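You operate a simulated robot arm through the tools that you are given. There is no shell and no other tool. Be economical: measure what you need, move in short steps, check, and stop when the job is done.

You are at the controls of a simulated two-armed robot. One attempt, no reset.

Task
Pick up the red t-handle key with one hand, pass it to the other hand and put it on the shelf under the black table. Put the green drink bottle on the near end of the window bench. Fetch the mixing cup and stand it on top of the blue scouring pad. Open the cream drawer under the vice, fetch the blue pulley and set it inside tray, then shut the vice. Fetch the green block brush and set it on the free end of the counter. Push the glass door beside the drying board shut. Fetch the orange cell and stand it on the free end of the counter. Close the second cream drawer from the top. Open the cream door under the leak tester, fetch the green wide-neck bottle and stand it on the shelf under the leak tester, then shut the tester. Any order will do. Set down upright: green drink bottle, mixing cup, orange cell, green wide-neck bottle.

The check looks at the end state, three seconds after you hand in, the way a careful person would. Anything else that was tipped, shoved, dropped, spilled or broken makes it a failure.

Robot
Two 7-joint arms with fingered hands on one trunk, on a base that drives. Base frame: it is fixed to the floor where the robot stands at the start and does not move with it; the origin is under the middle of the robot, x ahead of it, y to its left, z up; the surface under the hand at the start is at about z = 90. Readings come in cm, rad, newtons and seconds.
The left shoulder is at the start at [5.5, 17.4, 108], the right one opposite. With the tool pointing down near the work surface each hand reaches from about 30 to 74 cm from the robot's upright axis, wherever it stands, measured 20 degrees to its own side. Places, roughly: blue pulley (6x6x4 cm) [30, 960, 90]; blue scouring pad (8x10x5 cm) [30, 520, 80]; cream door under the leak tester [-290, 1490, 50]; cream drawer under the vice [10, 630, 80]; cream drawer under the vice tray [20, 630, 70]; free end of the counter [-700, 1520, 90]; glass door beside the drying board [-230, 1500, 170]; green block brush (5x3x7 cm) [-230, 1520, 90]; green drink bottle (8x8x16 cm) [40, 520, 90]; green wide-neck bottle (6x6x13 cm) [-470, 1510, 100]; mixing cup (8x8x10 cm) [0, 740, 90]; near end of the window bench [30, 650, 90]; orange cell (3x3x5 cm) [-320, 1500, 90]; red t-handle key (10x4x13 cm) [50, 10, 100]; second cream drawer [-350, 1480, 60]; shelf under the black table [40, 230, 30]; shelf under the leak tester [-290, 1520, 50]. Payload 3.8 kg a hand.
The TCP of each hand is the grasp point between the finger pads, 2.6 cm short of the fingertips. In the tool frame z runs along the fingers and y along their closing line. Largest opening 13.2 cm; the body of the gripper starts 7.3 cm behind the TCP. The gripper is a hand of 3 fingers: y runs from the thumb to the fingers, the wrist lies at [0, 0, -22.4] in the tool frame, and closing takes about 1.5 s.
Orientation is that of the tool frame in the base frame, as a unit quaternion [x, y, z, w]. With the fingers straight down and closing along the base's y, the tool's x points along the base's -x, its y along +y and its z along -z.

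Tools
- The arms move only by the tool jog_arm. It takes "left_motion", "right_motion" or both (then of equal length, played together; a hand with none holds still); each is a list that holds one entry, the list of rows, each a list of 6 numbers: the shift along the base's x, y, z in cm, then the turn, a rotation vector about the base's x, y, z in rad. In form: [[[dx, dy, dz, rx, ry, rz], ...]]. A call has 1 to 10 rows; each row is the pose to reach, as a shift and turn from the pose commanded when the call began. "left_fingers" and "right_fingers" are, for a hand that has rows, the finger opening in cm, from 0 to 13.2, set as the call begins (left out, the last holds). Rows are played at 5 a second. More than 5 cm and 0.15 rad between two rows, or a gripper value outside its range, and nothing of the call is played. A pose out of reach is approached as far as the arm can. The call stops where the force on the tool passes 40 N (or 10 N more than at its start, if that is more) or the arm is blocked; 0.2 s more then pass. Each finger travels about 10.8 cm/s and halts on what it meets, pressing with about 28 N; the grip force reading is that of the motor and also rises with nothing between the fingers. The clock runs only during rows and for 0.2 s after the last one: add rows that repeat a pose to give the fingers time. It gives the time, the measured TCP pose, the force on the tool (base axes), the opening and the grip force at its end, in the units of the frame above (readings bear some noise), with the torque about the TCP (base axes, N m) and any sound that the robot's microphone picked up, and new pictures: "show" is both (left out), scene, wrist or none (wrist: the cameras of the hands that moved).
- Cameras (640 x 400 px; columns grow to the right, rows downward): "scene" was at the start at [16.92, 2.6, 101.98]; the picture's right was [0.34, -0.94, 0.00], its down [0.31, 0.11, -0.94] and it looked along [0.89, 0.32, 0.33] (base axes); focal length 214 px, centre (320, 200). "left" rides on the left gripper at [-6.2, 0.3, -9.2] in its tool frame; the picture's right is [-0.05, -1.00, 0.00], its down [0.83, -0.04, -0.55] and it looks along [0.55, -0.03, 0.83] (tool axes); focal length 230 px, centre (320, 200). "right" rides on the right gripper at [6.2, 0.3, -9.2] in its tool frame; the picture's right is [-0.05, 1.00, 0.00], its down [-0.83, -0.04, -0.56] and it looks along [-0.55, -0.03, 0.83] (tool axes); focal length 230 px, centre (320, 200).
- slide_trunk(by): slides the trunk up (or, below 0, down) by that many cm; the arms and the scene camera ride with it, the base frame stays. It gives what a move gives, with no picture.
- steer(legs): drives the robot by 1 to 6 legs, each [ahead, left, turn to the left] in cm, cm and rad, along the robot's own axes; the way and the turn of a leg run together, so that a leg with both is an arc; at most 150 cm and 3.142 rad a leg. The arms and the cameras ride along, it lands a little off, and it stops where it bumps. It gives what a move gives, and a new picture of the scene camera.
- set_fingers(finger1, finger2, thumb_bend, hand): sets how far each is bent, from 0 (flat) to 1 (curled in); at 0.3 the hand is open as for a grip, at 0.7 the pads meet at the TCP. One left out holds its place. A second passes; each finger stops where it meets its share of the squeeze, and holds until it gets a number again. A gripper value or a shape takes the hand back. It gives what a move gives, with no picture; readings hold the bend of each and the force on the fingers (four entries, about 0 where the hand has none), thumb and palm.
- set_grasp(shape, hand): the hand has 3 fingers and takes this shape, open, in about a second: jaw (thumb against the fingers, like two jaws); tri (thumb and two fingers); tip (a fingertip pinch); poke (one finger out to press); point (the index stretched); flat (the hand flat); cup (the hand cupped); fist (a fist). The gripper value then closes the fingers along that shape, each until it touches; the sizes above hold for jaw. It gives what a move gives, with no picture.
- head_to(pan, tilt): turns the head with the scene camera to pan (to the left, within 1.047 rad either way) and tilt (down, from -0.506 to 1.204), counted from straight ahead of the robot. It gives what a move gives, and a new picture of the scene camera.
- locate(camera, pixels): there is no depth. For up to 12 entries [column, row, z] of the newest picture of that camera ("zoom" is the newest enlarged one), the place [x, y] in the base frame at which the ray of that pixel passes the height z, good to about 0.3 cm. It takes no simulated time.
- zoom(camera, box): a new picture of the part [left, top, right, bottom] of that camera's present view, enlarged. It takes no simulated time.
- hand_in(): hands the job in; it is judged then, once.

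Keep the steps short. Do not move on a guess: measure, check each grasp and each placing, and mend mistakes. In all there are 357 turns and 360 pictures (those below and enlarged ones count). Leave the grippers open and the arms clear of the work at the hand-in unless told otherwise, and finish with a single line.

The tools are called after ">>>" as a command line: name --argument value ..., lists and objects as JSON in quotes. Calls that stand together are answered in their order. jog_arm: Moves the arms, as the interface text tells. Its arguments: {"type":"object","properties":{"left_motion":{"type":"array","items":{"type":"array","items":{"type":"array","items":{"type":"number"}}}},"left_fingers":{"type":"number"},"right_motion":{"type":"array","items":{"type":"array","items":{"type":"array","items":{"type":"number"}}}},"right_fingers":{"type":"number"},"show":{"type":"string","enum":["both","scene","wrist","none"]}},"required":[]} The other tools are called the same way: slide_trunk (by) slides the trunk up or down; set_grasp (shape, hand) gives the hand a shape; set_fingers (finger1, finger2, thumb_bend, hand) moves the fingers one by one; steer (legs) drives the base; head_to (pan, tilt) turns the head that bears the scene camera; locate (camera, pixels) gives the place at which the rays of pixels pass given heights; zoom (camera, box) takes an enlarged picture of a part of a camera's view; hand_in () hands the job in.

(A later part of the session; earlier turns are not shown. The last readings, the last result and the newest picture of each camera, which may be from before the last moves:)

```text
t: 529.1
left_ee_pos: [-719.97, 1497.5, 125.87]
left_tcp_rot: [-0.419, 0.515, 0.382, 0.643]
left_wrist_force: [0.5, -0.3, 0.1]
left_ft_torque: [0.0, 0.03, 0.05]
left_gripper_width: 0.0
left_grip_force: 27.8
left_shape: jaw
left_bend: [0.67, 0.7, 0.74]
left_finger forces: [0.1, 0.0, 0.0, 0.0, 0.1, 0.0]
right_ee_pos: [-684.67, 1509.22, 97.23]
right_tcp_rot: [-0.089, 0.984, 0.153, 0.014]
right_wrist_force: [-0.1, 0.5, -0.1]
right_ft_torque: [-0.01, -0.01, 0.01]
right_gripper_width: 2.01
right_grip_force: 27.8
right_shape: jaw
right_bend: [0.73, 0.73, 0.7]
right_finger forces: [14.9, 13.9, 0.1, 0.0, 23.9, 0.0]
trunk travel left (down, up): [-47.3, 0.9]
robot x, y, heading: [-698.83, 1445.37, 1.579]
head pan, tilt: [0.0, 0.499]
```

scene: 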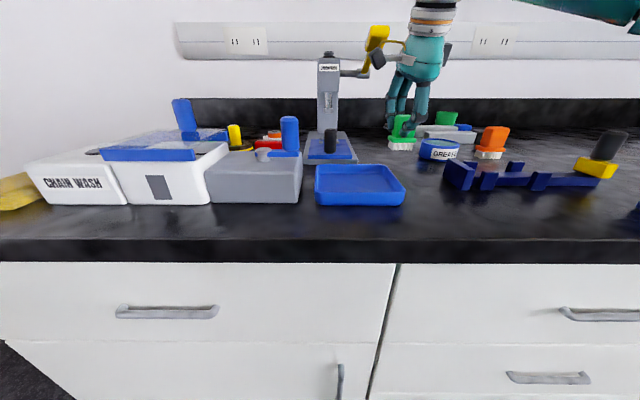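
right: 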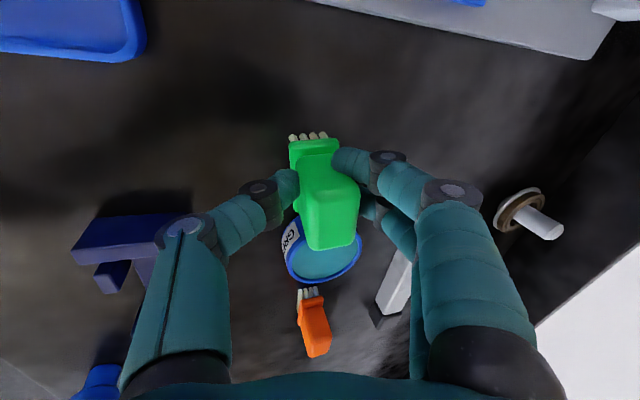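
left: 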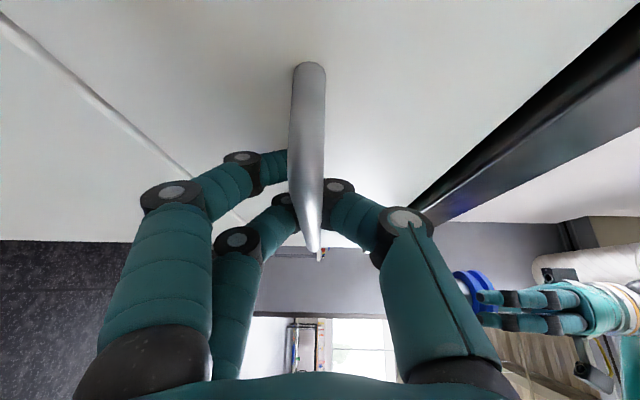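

No contact yet; lower in fine steps.

>>> jog_arm --right_motion '[[[0, 0, -0.3, 0, 0, 0], [0, 0, -0.6, 0, 0, 0]]]' --show "none"

```text
t: 529.7
left_ee_pos: [-719.96, 1497.43, 126.15]
left_tcp_rot: [-0.418, 0.514, 0.382, 0.644]
left_wrist_force: [0.4, -0.6, 0.1]
left_ft_torque: [0.01, 0.0, 0.03]
left_gripper_width: 0.01
left_grip_force: 28.2
left_shape: jaw
left_bend: [0.67, 0.7, 0.74]
left_finger forces: [0.0, 0.0, 0.0, 0.0, 0.0, 0.1]
right_ee_pos: [-684.78, 1509.22, 96.74]
right_tcp_rot: [-0.088, 0.984, 0.155, 0.014]
right_wrist_force: [-0.1, 0.4, 4.3]
right_ft_torque: [0.01, -0.03, 0.02]
right_gripper_width: 2.05
right_grip_force: 27.7
right_shape: jaw
right_bend: [0.73, 0.73, 0.71]
right_finger forces: [16.0, 15.3, 0.0, 0.0, 24.8, 0.0]
trunk travel left (down, up): [-47.3, 0.9]
robot x, y, heading: [-698.86, 1445.06, 1.583]
head pan, tilt: [0.0, 0.499]
```

Contact (4 N). Open and lift.

>>> jog_arm --right_motion '[[[0, 0, 0, 0, 0, 0], [0, 0, 0, 0, 0, 0], [0, 0, 0, 0, 0, 0], [0, -0.5, 3, 0, 0, 0], [0, -1.5, 7, 0, 0, 0], [0, -4, 11, 0, 0, 0], [0, -8, 14, 0, 0, 0], [0, -12, 17, 0, 0, 0], [0, -16, 19, 0, 0, 0]]]' --right_fingers 6 --show "both"

```text
t: 531.7
left_ee_pos: [-720.08, 1497.36, 126.03]
left_tcp_rot: [-0.419, 0.514, 0.382, 0.644]
left_wrist_force: [-0.2, 0.0, -0.3]
left_ft_torque: [0.01, 0.0, 0.06]
left_gripper_width: 0.02
left_grip_force: 27.9
left_shape: jaw
left_bend: [0.67, 0.7, 0.74]
left_finger forces: [0.1, 0.0, 0.0, 0.1, 0.0, 0.0]
right_ee_pos: [-684.85, 1493.08, 115.49]
right_tcp_rot: [-0.089, 0.984, 0.154, 0.016]
right_wrist_force: [-0.3, 0.2, 0.6]
right_ft_torque: [0.0, -0.02, 0.02]
right_gripper_width: 5.95
right_grip_force: 0.0
right_shape: jaw
right_bend: [0.73, 0.73, 0.7]
right_finger forces: [0.0, 0.0, 0.1, 0.1, 0.1, 0.0]
trunk travel left (down, up): [-47.3, 0.9]
robot x, y, heading: [-698.75, 1445.17, 1.581]
head pan, tilt: [0.0, 0.499]
```

scene: 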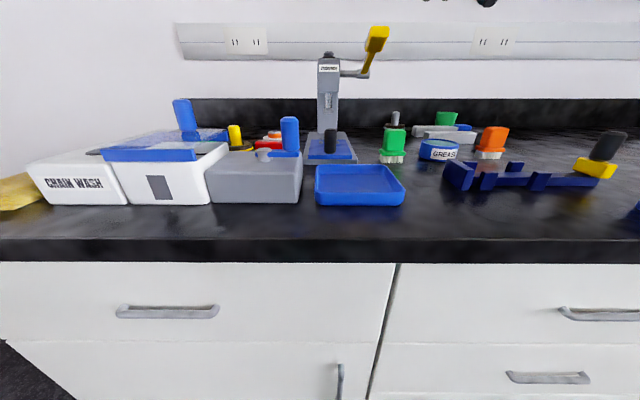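
right: 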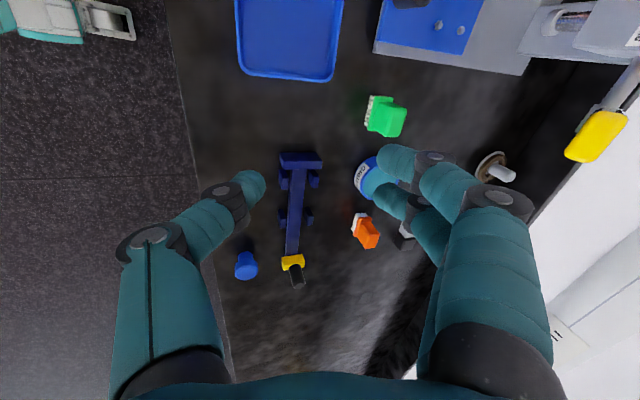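

Brush stands fine. Measure the free spot for the cell at (290,115).

>>> locate --camera "right" --pixels '[[290, 115, 91], [290, 78, 95], [300, 155, 95], [385, 118, 95], [200, 115, 91], [355, 180, 97]]'

```text
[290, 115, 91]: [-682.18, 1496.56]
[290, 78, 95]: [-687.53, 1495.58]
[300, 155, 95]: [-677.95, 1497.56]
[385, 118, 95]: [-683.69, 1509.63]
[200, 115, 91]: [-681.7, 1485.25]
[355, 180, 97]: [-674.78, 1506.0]
```

Now fetch the cell: back off, strafe right to x≈−334 and move in for a view from above.

>>> steer --legs '[[-40, 0, -0.01], [0, -122, 0], [0, -122, 0], [0, -121, 0], [36, 0, 0]]'

>>> zoom --camera "right" --box '[0, 0, 640, 400]'

```text
t: 567.5
left_ee_pos: [-355.13, 1491.9, 125.98]
left_tcp_rot: [-0.416, 0.517, 0.378, 0.646]
left_wrist_force: [1.0, 0.8, 0.5]
left_ft_torque: [0.02, 0.01, 0.01]
left_gripper_width: 0.01
left_grip_force: 28.0
left_shape: jaw
left_bend: [0.67, 0.7, 0.74]
left_finger forces: [0.0, 0.0, 0.0, 0.0, 0.0, 0.0]
right_ee_pos: [-320.04, 1487.26, 115.75]
right_tcp_rot: [-0.082, 0.985, 0.154, 0.015]
right_wrist_force: [-0.1, 0.1, -0.1]
right_ft_torque: [0.02, -0.01, 0.06]
right_gripper_width: 5.95
right_grip_force: 0.1
right_shape: jaw
right_bend: [0.73, 0.73, 0.7]
right_finger forces: [0.1, 0.1, 0.1, 0.0, 0.0, 0.1]
trunk travel left (down, up): [-47.3, 0.9]
robot x, y, heading: [-334.38, 1439.21, 1.567]
head pan, tilt: [0.0, 0.499]
```

scene: 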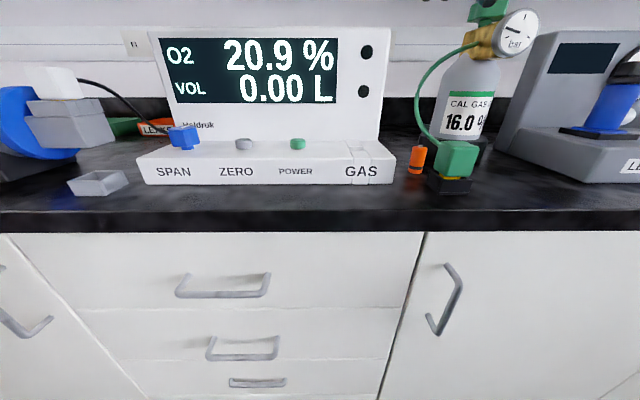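

```text
1.00 times, centred on (320, 200) of right (not enlarged: the box is as wide or as high as the picture)
```

zoom: 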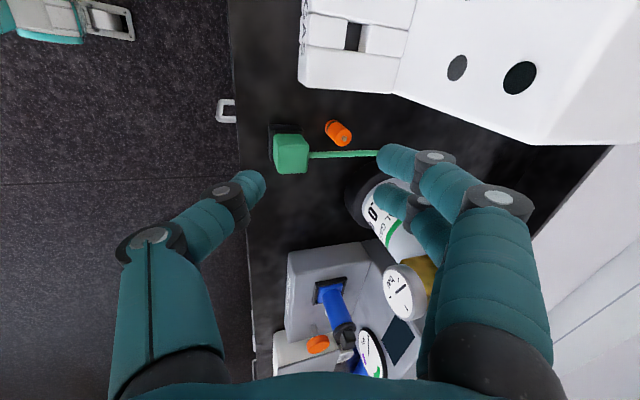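

>>> zoom --camera "scene" --box '[370, 20, 530, 210]'

>>> zoom --camera "right" --box '[240, 70, 420, 210]'

>>> locate --camera "zoom" --pixels '[[345, 220, 96], [345, 220, 93], [340, 205, 93], [170, 290, 98], [250, 300, 98], [460, 295, 100], [460, 295, 110]]'

```text
2.11 times, centred on (450, 115) of scene
```

zoom: 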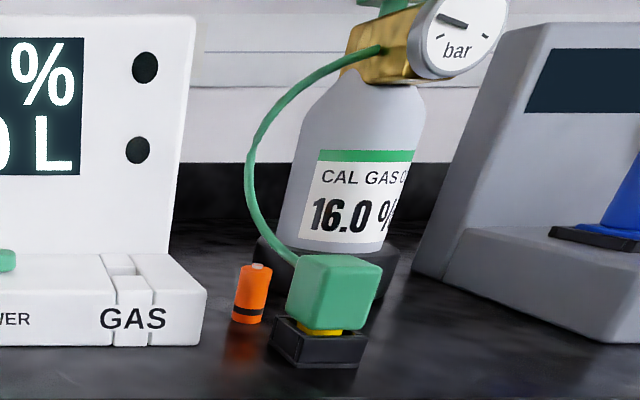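

```text
2.86 times, centred on (330, 140) of right
```

zoom: 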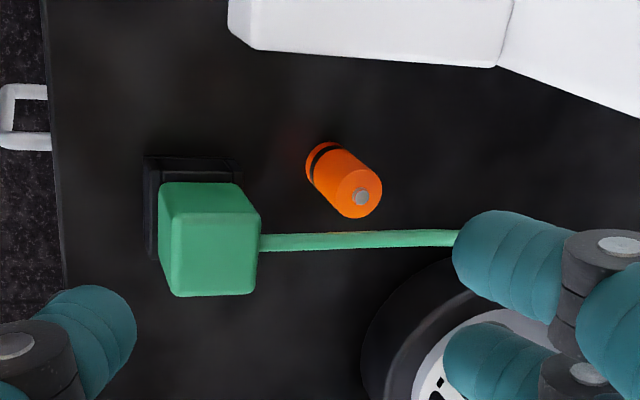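

```text
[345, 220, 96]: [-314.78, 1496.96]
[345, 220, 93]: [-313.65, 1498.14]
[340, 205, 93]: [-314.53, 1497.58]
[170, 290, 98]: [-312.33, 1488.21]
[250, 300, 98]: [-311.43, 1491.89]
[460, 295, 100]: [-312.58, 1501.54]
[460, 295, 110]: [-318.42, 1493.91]
```

The hose arches right over the cell, so come in under it from front-left, hand tilted 45° with the closing axis diagonal. Rotate the right hand accordingly in free space.

>>> jog_arm --right_motion '[[[-0.5, -0.5, 0, 0.016, -0.112, 0.0794], [-1, -1, 0, 0.032, -0.2237, 0.1588], [-1.5, -1.5, -0.5, 0.048, -0.3356, 0.238], [-2, -2, -1, 0.064, -0.4474, 0.3175], [-2.5, -2, -1.5, 0.08, -0.559, 0.397], [-3, -2, -2, 0.096, -0.671, 0.476], [-3.5, -2, -3, 0.1124, -0.783, 0.5557]]]' --right_fingers 6 --show "wrist"

```text
t: 569.1
left_ee_pos: [-355.26, 1491.74, 125.97]
left_tcp_rot: [-0.416, 0.516, 0.378, 0.646]
left_wrist_force: [0.2, 1.0, 0.3]
left_ft_torque: [-0.04, -0.01, -0.01]
left_gripper_width: 0.0
left_grip_force: 28.5
left_shape: jaw
left_bend: [0.67, 0.7, 0.74]
left_finger forces: [0.1, 0.0, 0.0, 0.1, 0.0, 0.0]
right_ee_pos: [-323.6, 1485.17, 112.52]
right_tcp_rot: [-0.394, 0.835, 0.161, 0.349]
right_wrist_force: [-0.2, 0.5, 0.6]
right_ft_torque: [0.0, 0.02, -0.04]
right_gripper_width: 5.95
right_grip_force: 0.0
right_shape: jaw
right_bend: [0.73, 0.73, 0.7]
right_finger forces: [0.0, 0.1, 0.0, 0.0, 0.0, 0.1]
trunk travel left (down, up): [-47.3, 0.9]
robot x, y, heading: [-334.53, 1439.28, 1.569]
head pan, tilt: [0.0, 0.499]
```

right: 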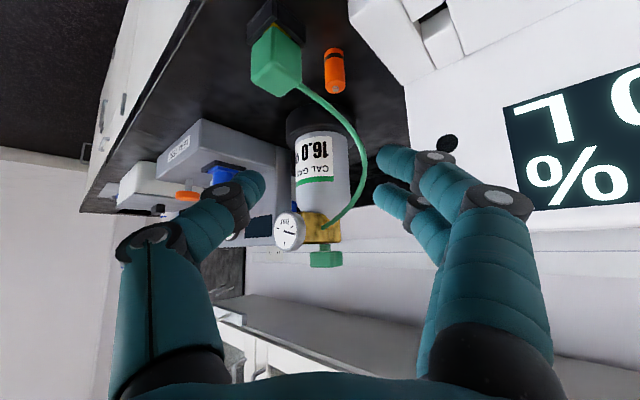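

>>> locate --camera "right" --pixels '[[334, 70, 93.5], [334, 52, 91], [334, 90, 96], [325, 70, 93.5], [344, 70, 93.5], [298, 78, 97]]'

```text
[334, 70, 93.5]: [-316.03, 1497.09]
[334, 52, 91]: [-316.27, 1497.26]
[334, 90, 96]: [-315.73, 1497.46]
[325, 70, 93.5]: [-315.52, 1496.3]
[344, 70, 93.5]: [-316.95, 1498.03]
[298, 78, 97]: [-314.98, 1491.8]
```

Cell at (−316.0,1497.2), upright. Approach to 7 cm short with opening 4.8 and check.

>>> jog_arm --right_motion '[[[1.2, 2.4, -4, 0, 0, 0], [2.4, 4.8, -8, 0, 0, 0], [3.6, 7, -11.5, 0, 0, 0], [4.5, 8.3, -13.6, 0, 0, 0]]]' --right_fingers 4.8 --show "wrist"

```text
t: 570.1
left_ee_pos: [-355.21, 1491.39, 126.37]
left_tcp_rot: [-0.413, 0.516, 0.38, 0.648]
left_wrist_force: [-0.7, 0.0, -0.5]
left_ft_torque: [0.0, -0.01, -0.01]
left_gripper_width: 0.01
left_grip_force: 28.2
left_shape: jaw
left_bend: [0.67, 0.7, 0.74]
left_finger forces: [0.0, 0.0, 0.0, 0.0, 0.1, 0.1]
right_ee_pos: [-319.15, 1493.49, 100.19]
right_tcp_rot: [-0.388, 0.834, 0.17, 0.353]
right_wrist_force: [1.0, 2.0, 33.9]
right_ft_torque: [-0.19, -1.08, 0.06]
right_gripper_width: 4.63
right_grip_force: 0.1
right_shape: jaw
right_bend: [0.73, 0.73, 0.73]
right_finger forces: [0.1, 0.0, 0.0, 0.0, 33.7, 0.1]
trunk travel left (down, up): [-47.3, 0.9]
robot x, y, heading: [-334.4, 1439.15, 1.567]
head pan, tilt: [0.0, 0.499]
```

right: 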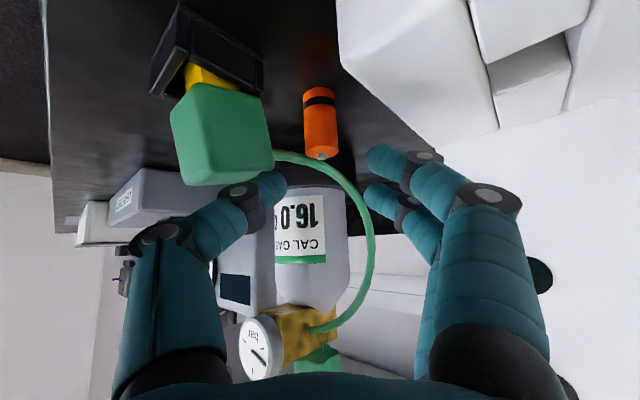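

The thumb is on the connector top (34 N). Retreat up and back at once.

>>> jog_arm --right_motion '[[[-0.5, -0.5, 3, 0, 0, 0], [-2, -1.5, 6, 0, 0, 0], [-4, -2, 9, 0, 0, 0]]]' --right_fingers 4.8 --show "none"

>>> zoom --camera "scene" --box '[370, 20, 530, 210]'

```text
t: 571.0
left_ee_pos: [-355.18, 1491.96, 126.01]
left_tcp_rot: [-0.416, 0.516, 0.378, 0.646]
left_wrist_force: [-0.6, 0.2, 0.5]
left_ft_torque: [-0.03, -0.01, 0.0]
left_gripper_width: 0.0
left_grip_force: 28.6
left_shape: jaw
left_bend: [0.67, 0.7, 0.74]
left_finger forces: [0.1, 0.1, 0.0, 0.1, 0.1, 0.0]
right_ee_pos: [-323.08, 1491.24, 107.88]
right_tcp_rot: [-0.393, 0.835, 0.161, 0.348]
right_wrist_force: [-0.1, 0.1, -0.5]
right_ft_torque: [-0.02, -0.05, 0.01]
right_gripper_width: 4.81
right_grip_force: 0.0
right_shape: jaw
right_bend: [0.73, 0.73, 0.7]
right_finger forces: [0.1, 0.0, 0.0, 0.1, 0.0, 0.0]
trunk travel left (down, up): [-47.3, 0.9]
robot x, y, heading: [-334.13, 1439.37, 1.565]
head pan, tilt: [0.0, 0.499]
```

```text
2.11 times, centred on (450, 115) of scene
```

zoom: 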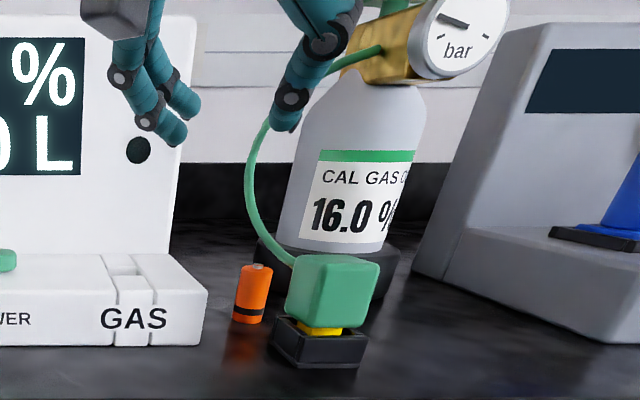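

Nothing disturbed. Turn the hand to approach more from the left (heading 26° off x, 52° down) and view.

>>> jog_arm --right_motion '[[[0, 0.8, -0.5, -0.0185, 0.0257, -0.1066], [0, 1.6, -1, -0.037, 0.0515, -0.213], [0.3, 2.5, -1.5, -0.0555, 0.0773, -0.32], [0.7, 3.3, -2.5, -0.074, 0.103, -0.4265]]]' --show "wrist"

```text
t: 572.0
left_ee_pos: [-355.11, 1491.88, 125.93]
left_tcp_rot: [-0.416, 0.516, 0.379, 0.645]
left_wrist_force: [-0.5, -0.5, 1.1]
left_ft_torque: [-0.03, 0.0, 0.0]
left_gripper_width: 0.0
left_grip_force: 28.4
left_shape: jaw
left_bend: [0.67, 0.7, 0.74]
left_finger forces: [0.0, 0.1, 0.0, 0.0, 0.0, 0.0]
right_ee_pos: [-322.4, 1494.79, 105.45]
right_tcp_rot: [-0.211, 0.922, 0.074, 0.317]
right_wrist_force: [-0.4, 0.5, 0.6]
right_ft_torque: [-0.01, 0.0, 0.0]
right_gripper_width: 4.82
right_grip_force: 0.1
right_shape: jaw
right_bend: [0.73, 0.73, 0.7]
right_finger forces: [0.0, 0.0, 0.0, 0.1, 0.0, 0.1]
trunk travel left (down, up): [-47.3, 0.9]
robot x, y, heading: [-334.66, 1439.44, 1.567]
head pan, tilt: [0.0, 0.499]
```

right: 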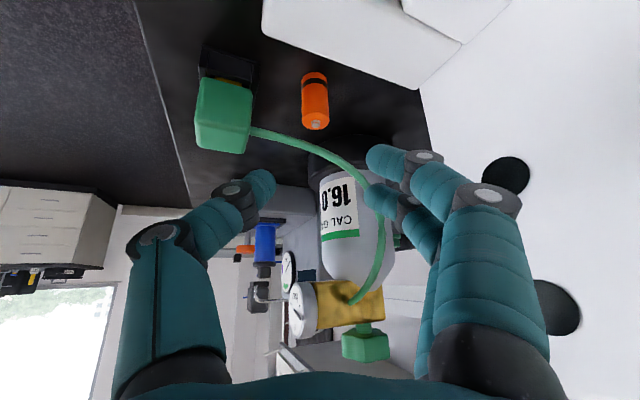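

Align with the cell and advance 9 cm along the tool axis.

>>> jog_arm --right_motion '[[[-1, -0.7, -0.95, 0, 0, 0], [0.6, 0.1, -3.3, 0, 0, 0], [2.3, 0.9, -5.7, 0, 0, 0], [4, 1.7, -8, 0, 0, 0]]]' --show "wrist"

```text
t: 573.0
left_ee_pos: [-355.1, 1491.85, 125.93]
left_tcp_rot: [-0.415, 0.517, 0.377, 0.646]
left_wrist_force: [0.2, 0.8, -0.5]
left_ft_torque: [-0.01, -0.01, 0.0]
left_gripper_width: 0.01
left_grip_force: 27.3
left_shape: jaw
left_bend: [0.67, 0.7, 0.74]
left_finger forces: [0.0, 0.1, 0.1, 0.1, 0.0, 0.0]
right_ee_pos: [-318.46, 1496.46, 97.4]
right_tcp_rot: [-0.212, 0.922, 0.074, 0.316]
right_wrist_force: [-0.1, 0.5, 0.3]
right_ft_torque: [0.02, 0.0, 0.01]
right_gripper_width: 4.81
right_grip_force: 0.0
right_shape: jaw
right_bend: [0.73, 0.73, 0.7]
right_finger forces: [0.0, 0.0, 0.0, 0.1, 0.1, 0.0]
trunk travel left (down, up): [-47.3, 0.9]
robot x, y, heading: [-334.15, 1439.1, 1.563]
head pan, tilt: [0.0, 0.499]
```

right: 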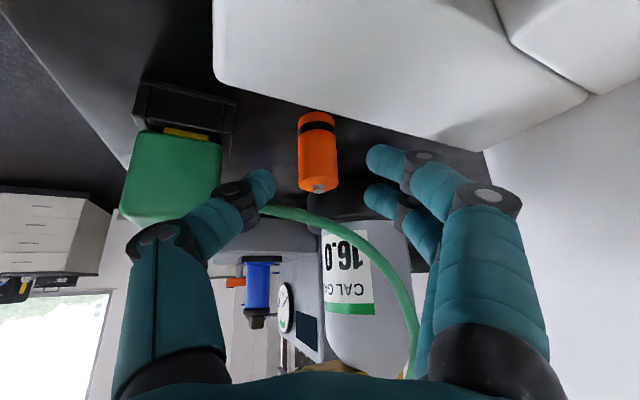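

Clear so far, cell centred. Advance the last 4 cm and close.

>>> jog_arm --right_motion '[[[0.8, 0.35, -1.1, 0, 0, 0], [1.6, 0.7, -2.2, 0, 0, 0], [2.3, 1.0, -3.2, 0, 0, 0]]]' --show "none"

>>> jog_arm --right_motion '[[[0, 0, 0, 0, 0, 0], [0, 0, 0, 0, 0, 0], [0, 0, 0, 0, 0, 0], [0, 0, 0, 0, 0, 0]]]' --right_fingers 0 --show "wrist"

```text
t: 573.8
left_ee_pos: [-355.07, 1491.85, 125.89]
left_tcp_rot: [-0.416, 0.516, 0.379, 0.646]
left_wrist_force: [-1.0, 0.4, 0.2]
left_ft_torque: [0.0, 0.01, 0.0]
left_gripper_width: 0.0
left_grip_force: 28.2
left_shape: jaw
left_bend: [0.67, 0.7, 0.74]
left_finger forces: [0.1, 0.0, 0.0, 0.0, 0.1, 0.0]
right_ee_pos: [-316.16, 1497.49, 94.29]
right_tcp_rot: [-0.212, 0.922, 0.075, 0.316]
right_wrist_force: [-1.9, 0.9, 0.9]
right_ft_torque: [-0.04, -0.08, -0.11]
right_gripper_width: 4.76
right_grip_force: 0.0
right_shape: jaw
right_bend: [0.73, 0.73, 0.7]
right_finger forces: [0.1, 0.0, 0.0, 0.0, 1.8, 0.0]
trunk travel left (down, up): [-47.3, 0.9]
robot x, y, heading: [-334.04, 1439.61, 1.566]
head pan, tilt: [0.0, 0.499]
```

```text
t: 574.8
left_ee_pos: [-355.16, 1491.68, 125.98]
left_tcp_rot: [-0.415, 0.516, 0.377, 0.647]
left_wrist_force: [-0.6, 0.3, -1.0]
left_ft_torque: [-0.02, 0.0, 0.01]
left_gripper_width: 0.0
left_grip_force: 28.2
left_shape: jaw
left_bend: [0.67, 0.7, 0.74]
left_finger forces: [0.0, 0.0, 0.0, 0.0, 0.0, 0.1]
right_ee_pos: [-316.17, 1497.49, 94.36]
right_tcp_rot: [-0.21, 0.922, 0.074, 0.317]
right_wrist_force: [-0.5, -1.1, 3.1]
right_ft_torque: [-0.12, 0.01, 0.01]
right_gripper_width: 1.35
right_grip_force: 27.8
right_shape: jaw
right_bend: [0.64, 0.65, 0.71]
right_finger forces: [16.3, 7.1, 0.1, 0.0, 23.1, 0.1]
trunk travel left (down, up): [-47.3, 0.9]
robot x, y, heading: [-334.31, 1439.28, 1.566]
head pan, tilt: [0.0, 0.499]
```

right: 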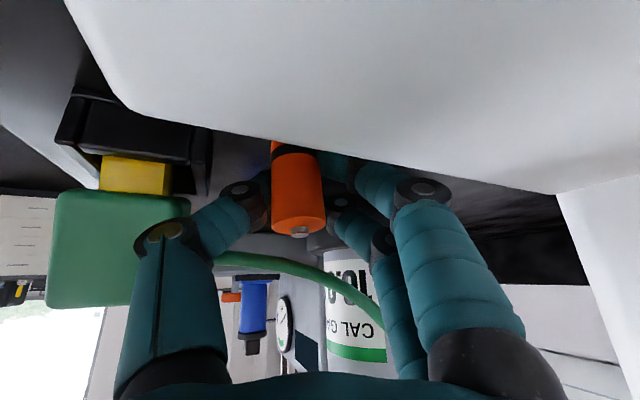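

Cell gripped. Retreat along the same line, up and to the left.

>>> jog_arm --right_motion '[[[-0.8, -0.35, 1.1, 0, 0, 0], [-1.6, -0.7, 2.2, 0, 0, 0], [-2.8, -1.2, 4, 0, 0, 0], [-4.5, -2, 6.4, 0, 0, 0], [-6.3, -2.7, 9.5, 0, 0, 0], [-8, -4, 13, 0, 0, 0], [-9, -6, 17, 0, 0, 0], [-9, -9, 20, 0, 0, 0]]]' --show "both"

```text
t: 576.5
left_ee_pos: [-355.03, 1491.77, 126.06]
left_tcp_rot: [-0.415, 0.516, 0.379, 0.646]
left_wrist_force: [0.2, 0.4, 0.6]
left_ft_torque: [-0.01, -0.04, 0.03]
left_gripper_width: 0.0
left_grip_force: 28.2
left_shape: jaw
left_bend: [0.67, 0.7, 0.74]
left_finger forces: [0.0, 0.1, 0.1, 0.0, 0.0, 0.1]
right_ee_pos: [-325.02, 1488.35, 114.42]
right_tcp_rot: [-0.212, 0.921, 0.074, 0.318]
right_wrist_force: [1.2, -0.6, -1.2]
right_ft_torque: [0.01, 0.01, -0.03]
right_gripper_width: 1.16
right_grip_force: 28.1
right_shape: jaw
right_bend: [0.61, 0.67, 0.72]
right_finger forces: [17.7, 5.8, 0.1, 0.0, 20.9, 0.1]
trunk travel left (down, up): [-47.3, 0.9]
robot x, y, heading: [-334.31, 1439.4, 1.562]
head pan, tilt: [0.0, 0.499]
```

scene: 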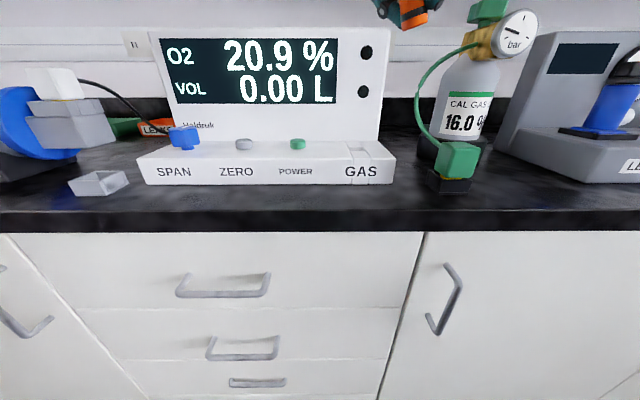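
right: 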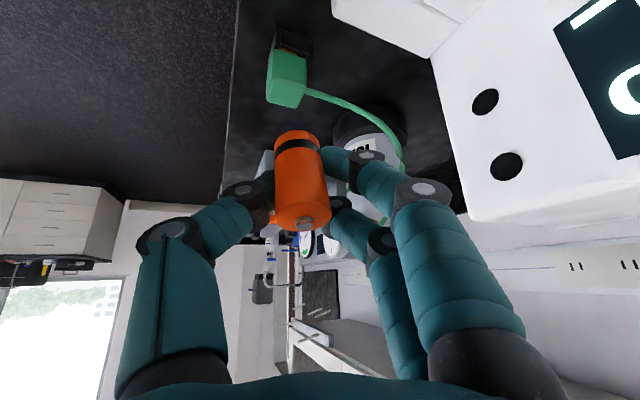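

Held. Drive back to the counter end: back 30, left 357 cm.

>>> steer --legs '[[-30, 0, 0.006], [0, 119, 0], [0, 119, 0], [0, 119, 0]]'

>>> zoom --camera "right" --box '[160, 90, 480, 290]'

```text
t: 609.4
left_ee_pos: [-712.4, 1459.13, 126.02]
left_tcp_rot: [-0.421, 0.513, 0.385, 0.642]
left_wrist_force: [0.2, -0.7, 0.0]
left_ft_torque: [-0.02, 0.02, 0.03]
left_gripper_width: 0.0
left_grip_force: 27.9
left_shape: jaw
left_bend: [0.67, 0.7, 0.74]
left_finger forces: [0.0, 0.0, 0.0, 0.0, 0.0, 0.0]
right_ee_pos: [-682.24, 1456.35, 114.22]
right_tcp_rot: [-0.22, 0.92, 0.078, 0.316]
right_wrist_force: [0.5, -0.5, -0.7]
right_ft_torque: [0.0, -0.06, -0.01]
right_gripper_width: 1.12
right_grip_force: 28.3
right_shape: jaw
right_bend: [0.61, 0.67, 0.72]
right_finger forces: [18.1, 5.2, 0.0, 0.1, 21.0, 0.0]
trunk travel left (down, up): [-47.3, 0.9]
robot x, y, heading: [-690.72, 1406.97, 1.581]
head pan, tilt: [0.0, 0.499]
```

scene: 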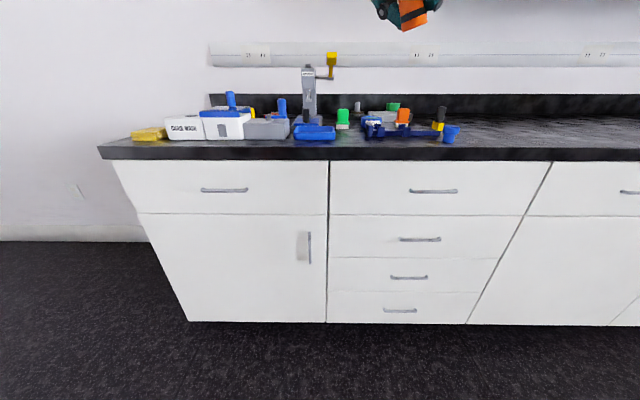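

```text
2.00 times, centred on (320, 190) of right
```

zoom: 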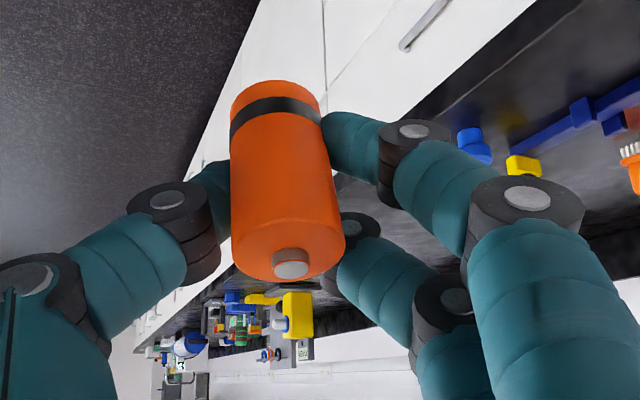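

>>> zoom --camera "scene" --box '[360, 0, 460, 60]'

```text
6.40 times, centred on (410, 30) of scene
```

zoom: 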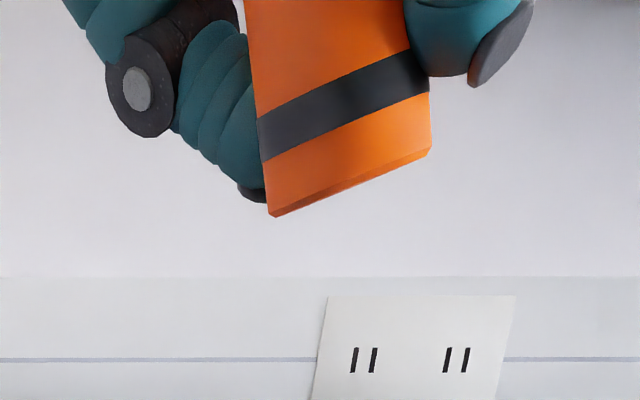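

The cell leans its top ~16° toward −x. Rotate the hand by ry +0.27 (rx +0.05) to make it upright, and drive ahead 37 cm.

>>> jog_arm --right_motion '[[[0, 0, 0, 0.017, 0.09, 0], [0, 0, 0, 0.034, 0.18, 0], [0, 0, 0, 0.05, 0.27, 0]]]' --show "none"

>>> steer --legs '[[37, 0, -0.01]]'

>>> zoom --camera "scene" --box '[330, 0, 500, 100]'

```text
t: 610.2
left_ee_pos: [-712.36, 1459.12, 125.95]
left_tcp_rot: [-0.42, 0.513, 0.384, 0.642]
left_wrist_force: [0.6, 0.6, 1.0]
left_ft_torque: [-0.02, -0.02, 0.02]
left_gripper_width: 0.01
left_grip_force: 27.7
left_shape: jaw
left_bend: [0.67, 0.7, 0.74]
left_finger forces: [0.0, 0.0, 0.0, 0.1, 0.0, 0.1]
right_ee_pos: [-682.23, 1456.32, 114.27]
right_tcp_rot: [-0.2, 0.952, 0.13, 0.195]
right_wrist_force: [-0.9, -0.6, -0.7]
right_ft_torque: [0.01, 0.03, 0.01]
right_gripper_width: 1.1
right_grip_force: 28.0
right_shape: jaw
right_bend: [0.6, 0.68, 0.72]
right_finger forces: [18.2, 4.8, 0.1, 0.1, 20.9, 0.0]
trunk travel left (down, up): [-47.3, 0.9]
robot x, y, heading: [-690.98, 1406.94, 1.583]
head pan, tilt: [0.0, 0.499]
```

```text
t: 612.6
left_ee_pos: [-712.21, 1496.11, 126.06]
left_tcp_rot: [-0.418, 0.514, 0.381, 0.644]
left_wrist_force: [-0.1, 0.1, 1.0]
left_ft_torque: [0.02, 0.0, 0.01]
left_gripper_width: 0.0
left_grip_force: 27.7
left_shape: jaw
left_bend: [0.67, 0.7, 0.74]
left_finger forces: [0.0, 0.0, 0.0, 0.0, 0.1, 0.0]
right_ee_pos: [-681.96, 1493.04, 114.22]
right_tcp_rot: [-0.195, 0.953, 0.127, 0.196]
right_wrist_force: [0.2, 0.3, -0.4]
right_ft_torque: [0.0, 0.03, 0.04]
right_gripper_width: 1.1
right_grip_force: 28.0
right_shape: jaw
right_bend: [0.6, 0.68, 0.72]
right_finger forces: [18.3, 4.7, 0.1, 0.0, 20.9, 0.1]
trunk travel left (down, up): [-47.3, 0.9]
robot x, y, heading: [-690.94, 1443.58, 1.569]
head pan, tilt: [0.0, 0.499]
```

scene: 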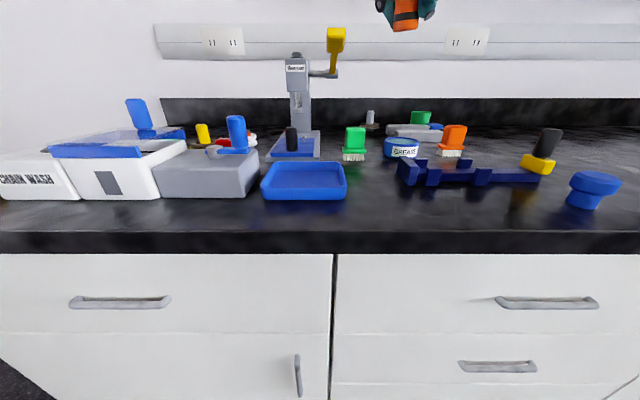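

```text
3.76 times, centred on (415, 50) of scene
```

zoom: 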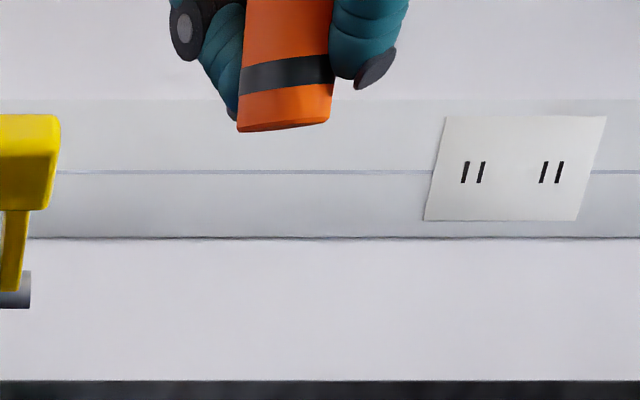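

Nearly upright now. Move over the gap and lower to just above the surface.

>>> jog_arm --right_motion '[[[-0.3, 2, -3, 0, 0, 0], [-0.5, 3, -7, 0, 0, 0], [-0.5, 3, -11, 0, 0, 0], [-0.5, 3, -14.5, 0, 0, 0], [-0.5, 3, -17.5, 0, 0, 0]]]' --show "scene"

>>> zoom --camera "scene" --box '[300, 80, 460, 220]'

```text
t: 613.8
left_ee_pos: [-712.02, 1496.13, 125.95]
left_tcp_rot: [-0.418, 0.515, 0.381, 0.644]
left_wrist_force: [0.0, 0.4, 0.1]
left_ft_torque: [0.01, 0.01, -0.01]
left_gripper_width: 0.0
left_grip_force: 28.5
left_shape: jaw
left_bend: [0.67, 0.7, 0.74]
left_finger forces: [0.0, 0.1, 0.0, 0.0, 0.0, 0.0]
right_ee_pos: [-682.53, 1496.12, 96.85]
right_tcp_rot: [-0.195, 0.953, 0.127, 0.195]
right_wrist_force: [0.6, -0.1, -0.1]
right_ft_torque: [-0.01, -0.01, 0.01]
right_gripper_width: 1.11
right_grip_force: 28.2
right_shape: jaw
right_bend: [0.6, 0.68, 0.72]
right_finger forces: [18.4, 4.4, 0.0, 0.0, 20.8, 0.0]
trunk travel left (down, up): [-47.3, 0.9]
robot x, y, heading: [-690.9, 1443.68, 1.572]
head pan, tilt: [0.0, 0.499]
```

scene: 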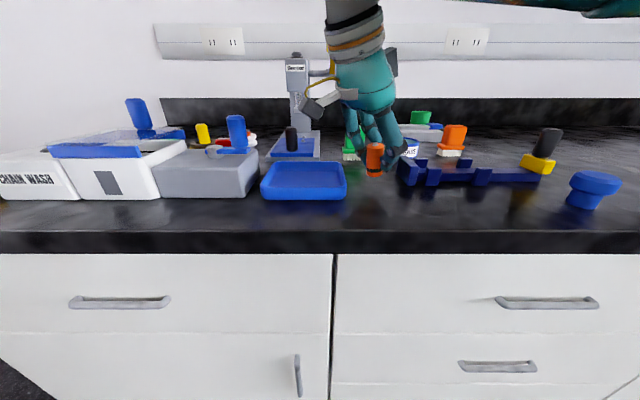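

```text
2.86 times, centred on (380, 150) of scene
```

zoom: 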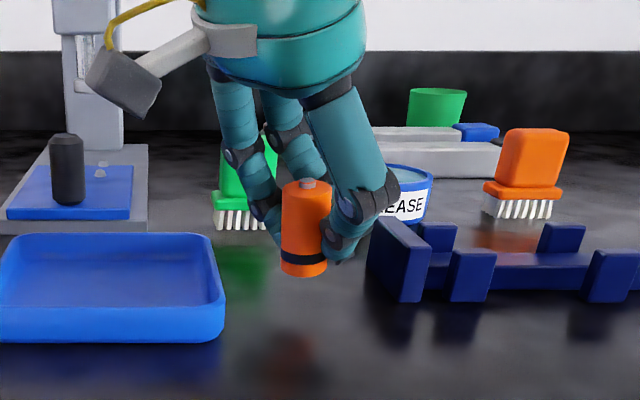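

Upright. Shift 1 cm away from the rack and lower to contact.

>>> jog_arm --right_motion '[[[-1, -0.3, 0, 0, 0, 0], [-1, -0.3, -0.8, 0, 0, 0], [-1, -0.3, -1.6, 0, 0, 0], [-1, -0.3, -2.1, 0, 0, 0]]]' --show "none"

```text
t: 614.8
left_ee_pos: [-712.02, 1496.08, 125.97]
left_tcp_rot: [-0.417, 0.515, 0.38, 0.645]
left_wrist_force: [0.2, -0.7, -0.2]
left_ft_torque: [-0.01, -0.03, 0.01]
left_gripper_width: 0.0
left_grip_force: 28.2
left_shape: jaw
left_bend: [0.67, 0.7, 0.74]
left_finger forces: [0.0, 0.0, 0.0, 0.1, 0.0, 0.0]
right_ee_pos: [-683.6, 1495.72, 94.64]
right_tcp_rot: [-0.195, 0.953, 0.128, 0.195]
right_wrist_force: [-0.4, -0.8, -0.9]
right_ft_torque: [-0.01, 0.0, 0.0]
right_gripper_width: 1.09
right_grip_force: 28.0
right_shape: jaw
right_bend: [0.6, 0.68, 0.72]
right_finger forces: [18.4, 4.3, 0.0, 0.0, 20.9, 0.0]
trunk travel left (down, up): [-47.3, 0.9]
robot x, y, heading: [-690.77, 1443.72, 1.571]
head pan, tilt: [0.0, 0.499]
```

>>> jog_arm --right_motion '[[[0, 0, -0.3, 0, 0, 0], [0, 0, -0.6, 0, 0, 0], [0, 0, -0.9, 0, 0, 0]]]' --show "none"

```text
t: 615.6
left_ee_pos: [-712.1, 1495.75, 126.16]
left_tcp_rot: [-0.417, 0.514, 0.382, 0.645]
left_wrist_force: [-0.4, 0.4, -0.7]
left_ft_torque: [0.03, 0.01, -0.02]
left_gripper_width: 0.02
left_grip_force: 28.1
left_shape: jaw
left_bend: [0.67, 0.7, 0.74]
left_finger forces: [0.1, 0.0, 0.1, 0.0, 0.0, 0.0]
right_ee_pos: [-683.48, 1495.65, 94.22]
right_tcp_rot: [-0.191, 0.953, 0.131, 0.197]
right_wrist_force: [5.4, 3.4, 24.2]
right_ft_torque: [-0.2, 0.11, 0.02]
right_gripper_width: 1.16
right_grip_force: 27.7
right_shape: jaw
right_bend: [0.61, 0.68, 0.73]
right_finger forces: [20.8, 18.5, 0.1, 0.1, 24.4, 0.1]
trunk travel left (down, up): [-47.3, 0.9]
robot x, y, heading: [-690.81, 1443.63, 1.573]
head pan, tilt: [0.0, 0.499]
```

Contact. Relieve a little and open.

>>> jog_arm --right_motion '[[[0, 0, 0.5, 0, 0, 0], [0, 0, 0.5, 0, 0, 0]]]' --show "none"

>>> jog_arm --right_motion '[[[0, 0, 0, 0, 0, 0], [0, 0, 0, 0, 0, 0], [0, 0, 0, 0, 0, 0]]]' --right_fingers 5 --show "none"

>>> zoom --camera "scene" --box '[300, 80, 460, 220]'

```text
t: 616.2
left_ee_pos: [-712.16, 1495.97, 125.83]
left_tcp_rot: [-0.417, 0.515, 0.38, 0.645]
left_wrist_force: [0.2, -0.6, 0.6]
left_ft_torque: [-0.01, -0.03, -0.01]
left_gripper_width: 0.0
left_grip_force: 28.1
left_shape: jaw
left_bend: [0.67, 0.7, 0.74]
left_finger forces: [0.0, 0.0, 0.0, 0.0, 0.0, 0.1]
right_ee_pos: [-683.59, 1495.64, 94.35]
right_tcp_rot: [-0.195, 0.953, 0.127, 0.195]
right_wrist_force: [1.1, 1.8, 16.4]
right_ft_torque: [-0.09, 0.14, -0.03]
right_gripper_width: 1.16
right_grip_force: 27.9
right_shape: jaw
right_bend: [0.61, 0.68, 0.73]
right_finger forces: [20.3, 13.2, 0.0, 0.1, 21.4, 0.0]
trunk travel left (down, up): [-47.3, 0.9]
robot x, y, heading: [-691.25, 1443.66, 1.576]
head pan, tilt: [0.0, 0.499]
```

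```text
t: 617.0
left_ee_pos: [-712.06, 1496.05, 125.9]
left_tcp_rot: [-0.417, 0.516, 0.38, 0.645]
left_wrist_force: [0.3, -0.2, -0.7]
left_ft_torque: [0.02, -0.02, 0.0]
left_gripper_width: 0.02
left_grip_force: 28.7
left_shape: jaw
left_bend: [0.67, 0.7, 0.74]
left_finger forces: [0.1, 0.0, 0.1, 0.1, 0.0, 0.0]
right_ee_pos: [-683.5, 1495.67, 94.32]
right_tcp_rot: [-0.196, 0.953, 0.127, 0.194]
right_wrist_force: [-0.5, 0.4, 1.8]
right_ft_torque: [-0.05, -0.01, -0.02]
right_gripper_width: 4.87
right_grip_force: 0.0
right_shape: jaw
right_bend: [0.73, 0.73, 0.7]
right_finger forces: [0.0, 0.0, 0.1, 0.0, 1.6, 0.0]
trunk travel left (down, up): [-47.3, 0.9]
robot x, y, heading: [-690.94, 1443.75, 1.572]
head pan, tilt: [0.0, 0.499]
```

```text
2.86 times, centred on (380, 150) of scene
```

zoom: 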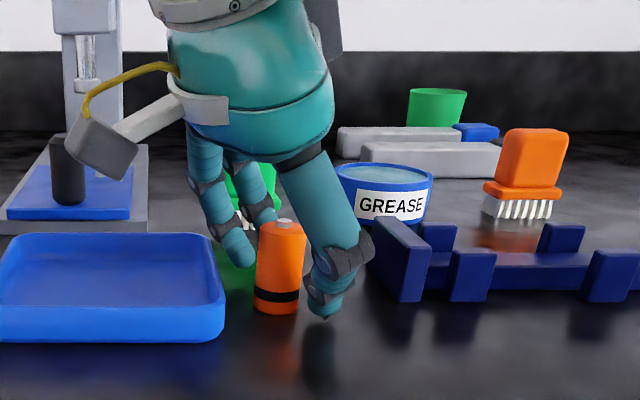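

Cell stands upright. Withdraw the hand up along its axis.

>>> jog_arm --right_motion '[[[-0.5, -0.5, 1.5, 0, 0, 0], [-1.3, -1.3, 4, 0, 0, 0], [-2.6, -2.6, 8, 0, 0, 0], [-4, -4, 12, 0, 0, 0], [-5, -7, 16, 0, 0, 0], [-5, -10, 19, 0, 0, 0]]]' --right_fingers 6 --show "scene"

```text
refused: row 5 steps farther than a row can; nothing moved
```

>>> jog_arm --right_motion '[[[-0.5, -0.5, 1.5, 0, 0, 0], [-1.3, -1.3, 4, 0, 0, 0], [-2.6, -2.6, 8, 0, 0, 0], [-4, -4, 12, 0, 0, 0], [-5, -6, 15.5, 0, 0, 0], [-5, -8, 19, 0, 0, 0]]]' --right_fingers 6 --show "scene"

```text
t: 618.4
left_ee_pos: [-712.17, 1495.96, 125.97]
left_tcp_rot: [-0.417, 0.515, 0.381, 0.645]
left_wrist_force: [0.3, -0.4, -0.8]
left_ft_torque: [-0.02, -0.01, -0.01]
left_gripper_width: 0.01
left_grip_force: 28.5
left_shape: jaw
left_bend: [0.67, 0.7, 0.74]
left_finger forces: [0.0, 0.1, 0.0, 0.0, 0.0, 0.0]
right_ee_pos: [-688.48, 1487.46, 113.42]
right_tcp_rot: [-0.194, 0.953, 0.128, 0.196]
right_wrist_force: [-0.5, 0.0, 0.8]
right_ft_torque: [0.02, 0.02, 0.01]
right_gripper_width: 5.97
right_grip_force: 0.0
right_shape: jaw
right_bend: [0.73, 0.73, 0.7]
right_finger forces: [0.1, 0.1, 0.1, 0.0, 0.0, 0.0]
trunk travel left (down, up): [-47.3, 0.9]
robot x, y, heading: [-690.76, 1443.55, 1.571]
head pan, tilt: [0.0, 0.499]
```

scene: 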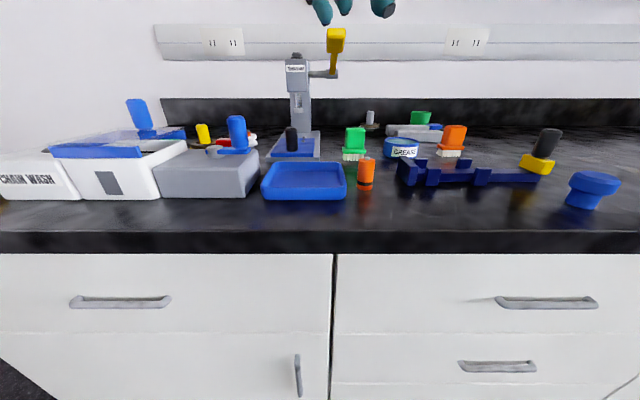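

Both items stand well. Next the wide-neck bottle: back off, go to x≈−475 and turn the right hand to point forward (closing sideways).

>>> steer --legs '[[-42, 0, 0], [0, -108, 0], [0, -108, 0]]'

>>> jog_arm --right_motion '[[[0, 1, 0, 0.0743, -0.0477, 0.1022], [0, 2, 0, 0.1486, -0.0954, 0.2044], [0, 3, 0, 0.223, -0.143, 0.3066], [0, 4, 0, 0.297, -0.191, 0.409], [0, 5, 0, 0.3715, -0.2385, 0.511], [0, 6, 0, 0.446, -0.286, 0.613], [0, 7, 0, 0.52, -0.334, 0.7154], [0, 8, 0, 0.594, -0.3816, 0.8176], [0, 9, 0, 0.669, -0.4293, 0.92], [0, 10, 0, 0.743, -0.477, 1.022]]]' --show "none"

>>> jog_arm --right_motion '[[[0, 1, -2, 0.075, -0.048, 0.103], [0, 2, -4, 0.15, -0.096, 0.206]]]' --right_fingers 11 --show "none"

```text
t: 639.7
left_ee_pos: [-495.87, 1454.49, 126.02]
left_tcp_rot: [-0.418, 0.515, 0.382, 0.644]
left_wrist_force: [-0.4, 0.7, -0.4]
left_ft_torque: [-0.01, 0.0, 0.03]
left_gripper_width: 0.0
left_grip_force: 28.0
left_shape: jaw
left_bend: [0.67, 0.7, 0.74]
left_finger forces: [0.0, 0.0, 0.0, 0.0, 0.0, 0.1]
right_ee_pos: [-472.18, 1446.31, 113.27]
right_tcp_rot: [-0.196, 0.952, 0.128, 0.195]
right_wrist_force: [-0.4, 0.4, -0.6]
right_ft_torque: [-0.01, -0.01, -0.02]
right_gripper_width: 5.95
right_grip_force: 0.0
right_shape: jaw
right_bend: [0.73, 0.73, 0.7]
right_finger forces: [0.0, 0.1, 0.0, 0.0, 0.1, 0.0]
trunk travel left (down, up): [-47.3, 0.9]
robot x, y, heading: [-474.59, 1402.24, 1.573]
head pan, tilt: [0.0, 0.499]
```

scene: 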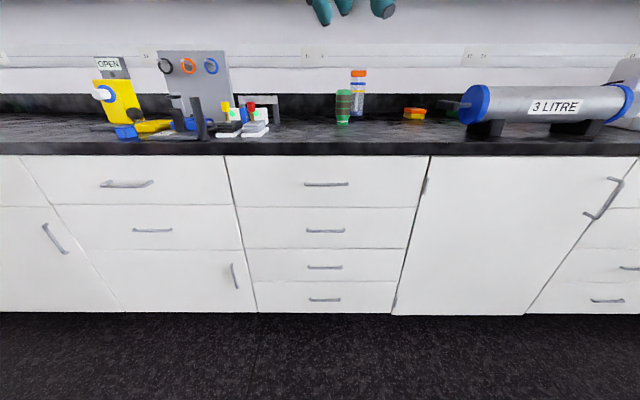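

```text
t: 641.9
left_ee_pos: [-495.67, 1454.64, 125.99]
left_tcp_rot: [-0.418, 0.515, 0.382, 0.643]
left_wrist_force: [0.5, -0.2, -0.1]
left_ft_torque: [0.0, -0.05, 0.0]
left_gripper_width: 0.0
left_grip_force: 28.2
left_shape: jaw
left_bend: [0.67, 0.7, 0.74]
left_finger forces: [0.0, 0.0, 0.0, 0.1, 0.0, 0.0]
right_ee_pos: [-472.21, 1456.23, 113.37]
right_tcp_rot: [0.565, -0.563, -0.477, -0.37]
right_wrist_force: [0.4, -0.3, -0.2]
right_ft_torque: [-0.03, -0.01, 0.03]
right_gripper_width: 5.96
right_grip_force: 0.0
right_shape: jaw
right_bend: [0.73, 0.73, 0.7]
right_finger forces: [0.1, 0.0, 0.0, 0.0, 0.0, 0.0]
trunk travel left (down, up): [-47.3, 0.9]
robot x, y, heading: [-474.68, 1402.05, 1.575]
head pan, tilt: [0.0, 0.499]
```

```text
t: 642.5
left_ee_pos: [-495.93, 1454.76, 125.96]
left_tcp_rot: [-0.419, 0.514, 0.382, 0.643]
left_wrist_force: [0.5, -0.6, -0.3]
left_ft_torque: [-0.03, 0.02, -0.01]
left_gripper_width: 0.0
left_grip_force: 28.0
left_shape: jaw
left_bend: [0.67, 0.7, 0.74]
left_finger forces: [0.1, 0.1, 0.0, 0.1, 0.0, 0.0]
right_ee_pos: [-472.19, 1458.37, 109.3]
right_tcp_rot: [0.613, -0.446, -0.525, -0.386]
right_wrist_force: [-0.2, 0.7, 0.7]
right_ft_torque: [-0.02, 0.01, 0.02]
right_gripper_width: 10.99
right_grip_force: 0.0
right_shape: jaw
right_bend: [0.56, 0.56, 0.52]
right_finger forces: [0.0, 0.0, 0.0, 0.1, 0.0, 0.0]
trunk travel left (down, up): [-47.3, 0.9]
robot x, y, heading: [-474.8, 1401.98, 1.575]
head pan, tilt: [0.0, 0.499]
```

The hand reached the wanted pose. Measure the green bottle (343,107) and its neighbour.

>>> locate --camera "scene" --pixels '[[343, 124, 91], [335, 122, 91], [352, 122, 91], [358, 116, 91], [413, 119, 91], [343, 90, 104]]'

>>> zoom --camera "right" --box '[0, 0, 640, 400]'

>>> zoom --camera "scene" --box '[300, 60, 400, 140]'

```text
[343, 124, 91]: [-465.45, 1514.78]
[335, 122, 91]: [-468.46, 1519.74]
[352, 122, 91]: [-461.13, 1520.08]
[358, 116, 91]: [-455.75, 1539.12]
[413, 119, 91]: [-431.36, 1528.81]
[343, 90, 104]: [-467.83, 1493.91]
```

```text
1.00 times, centred on (320, 200) of right (not enlarged: the box is as wide or as high as the picture)
```

zoom: 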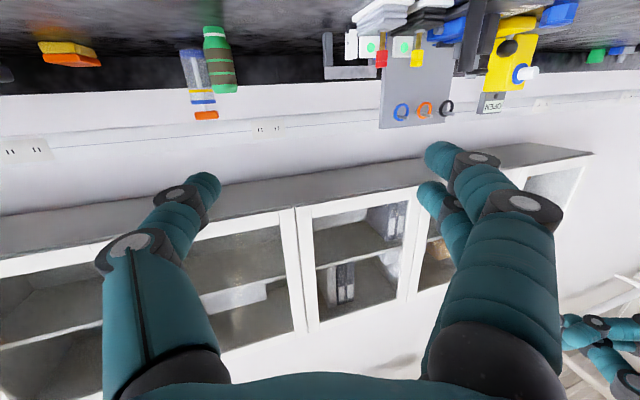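

```text
5.00 times, centred on (350, 100) of scene
```

zoom: 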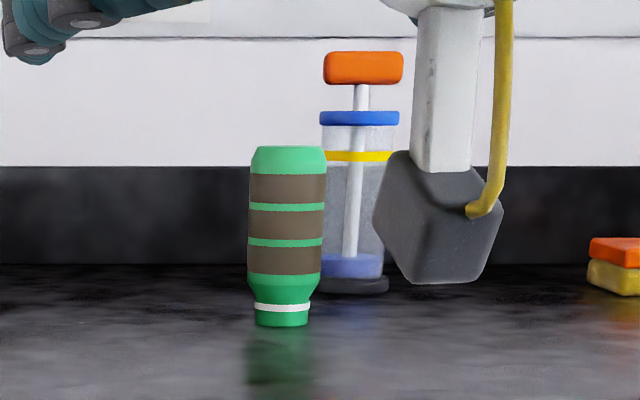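

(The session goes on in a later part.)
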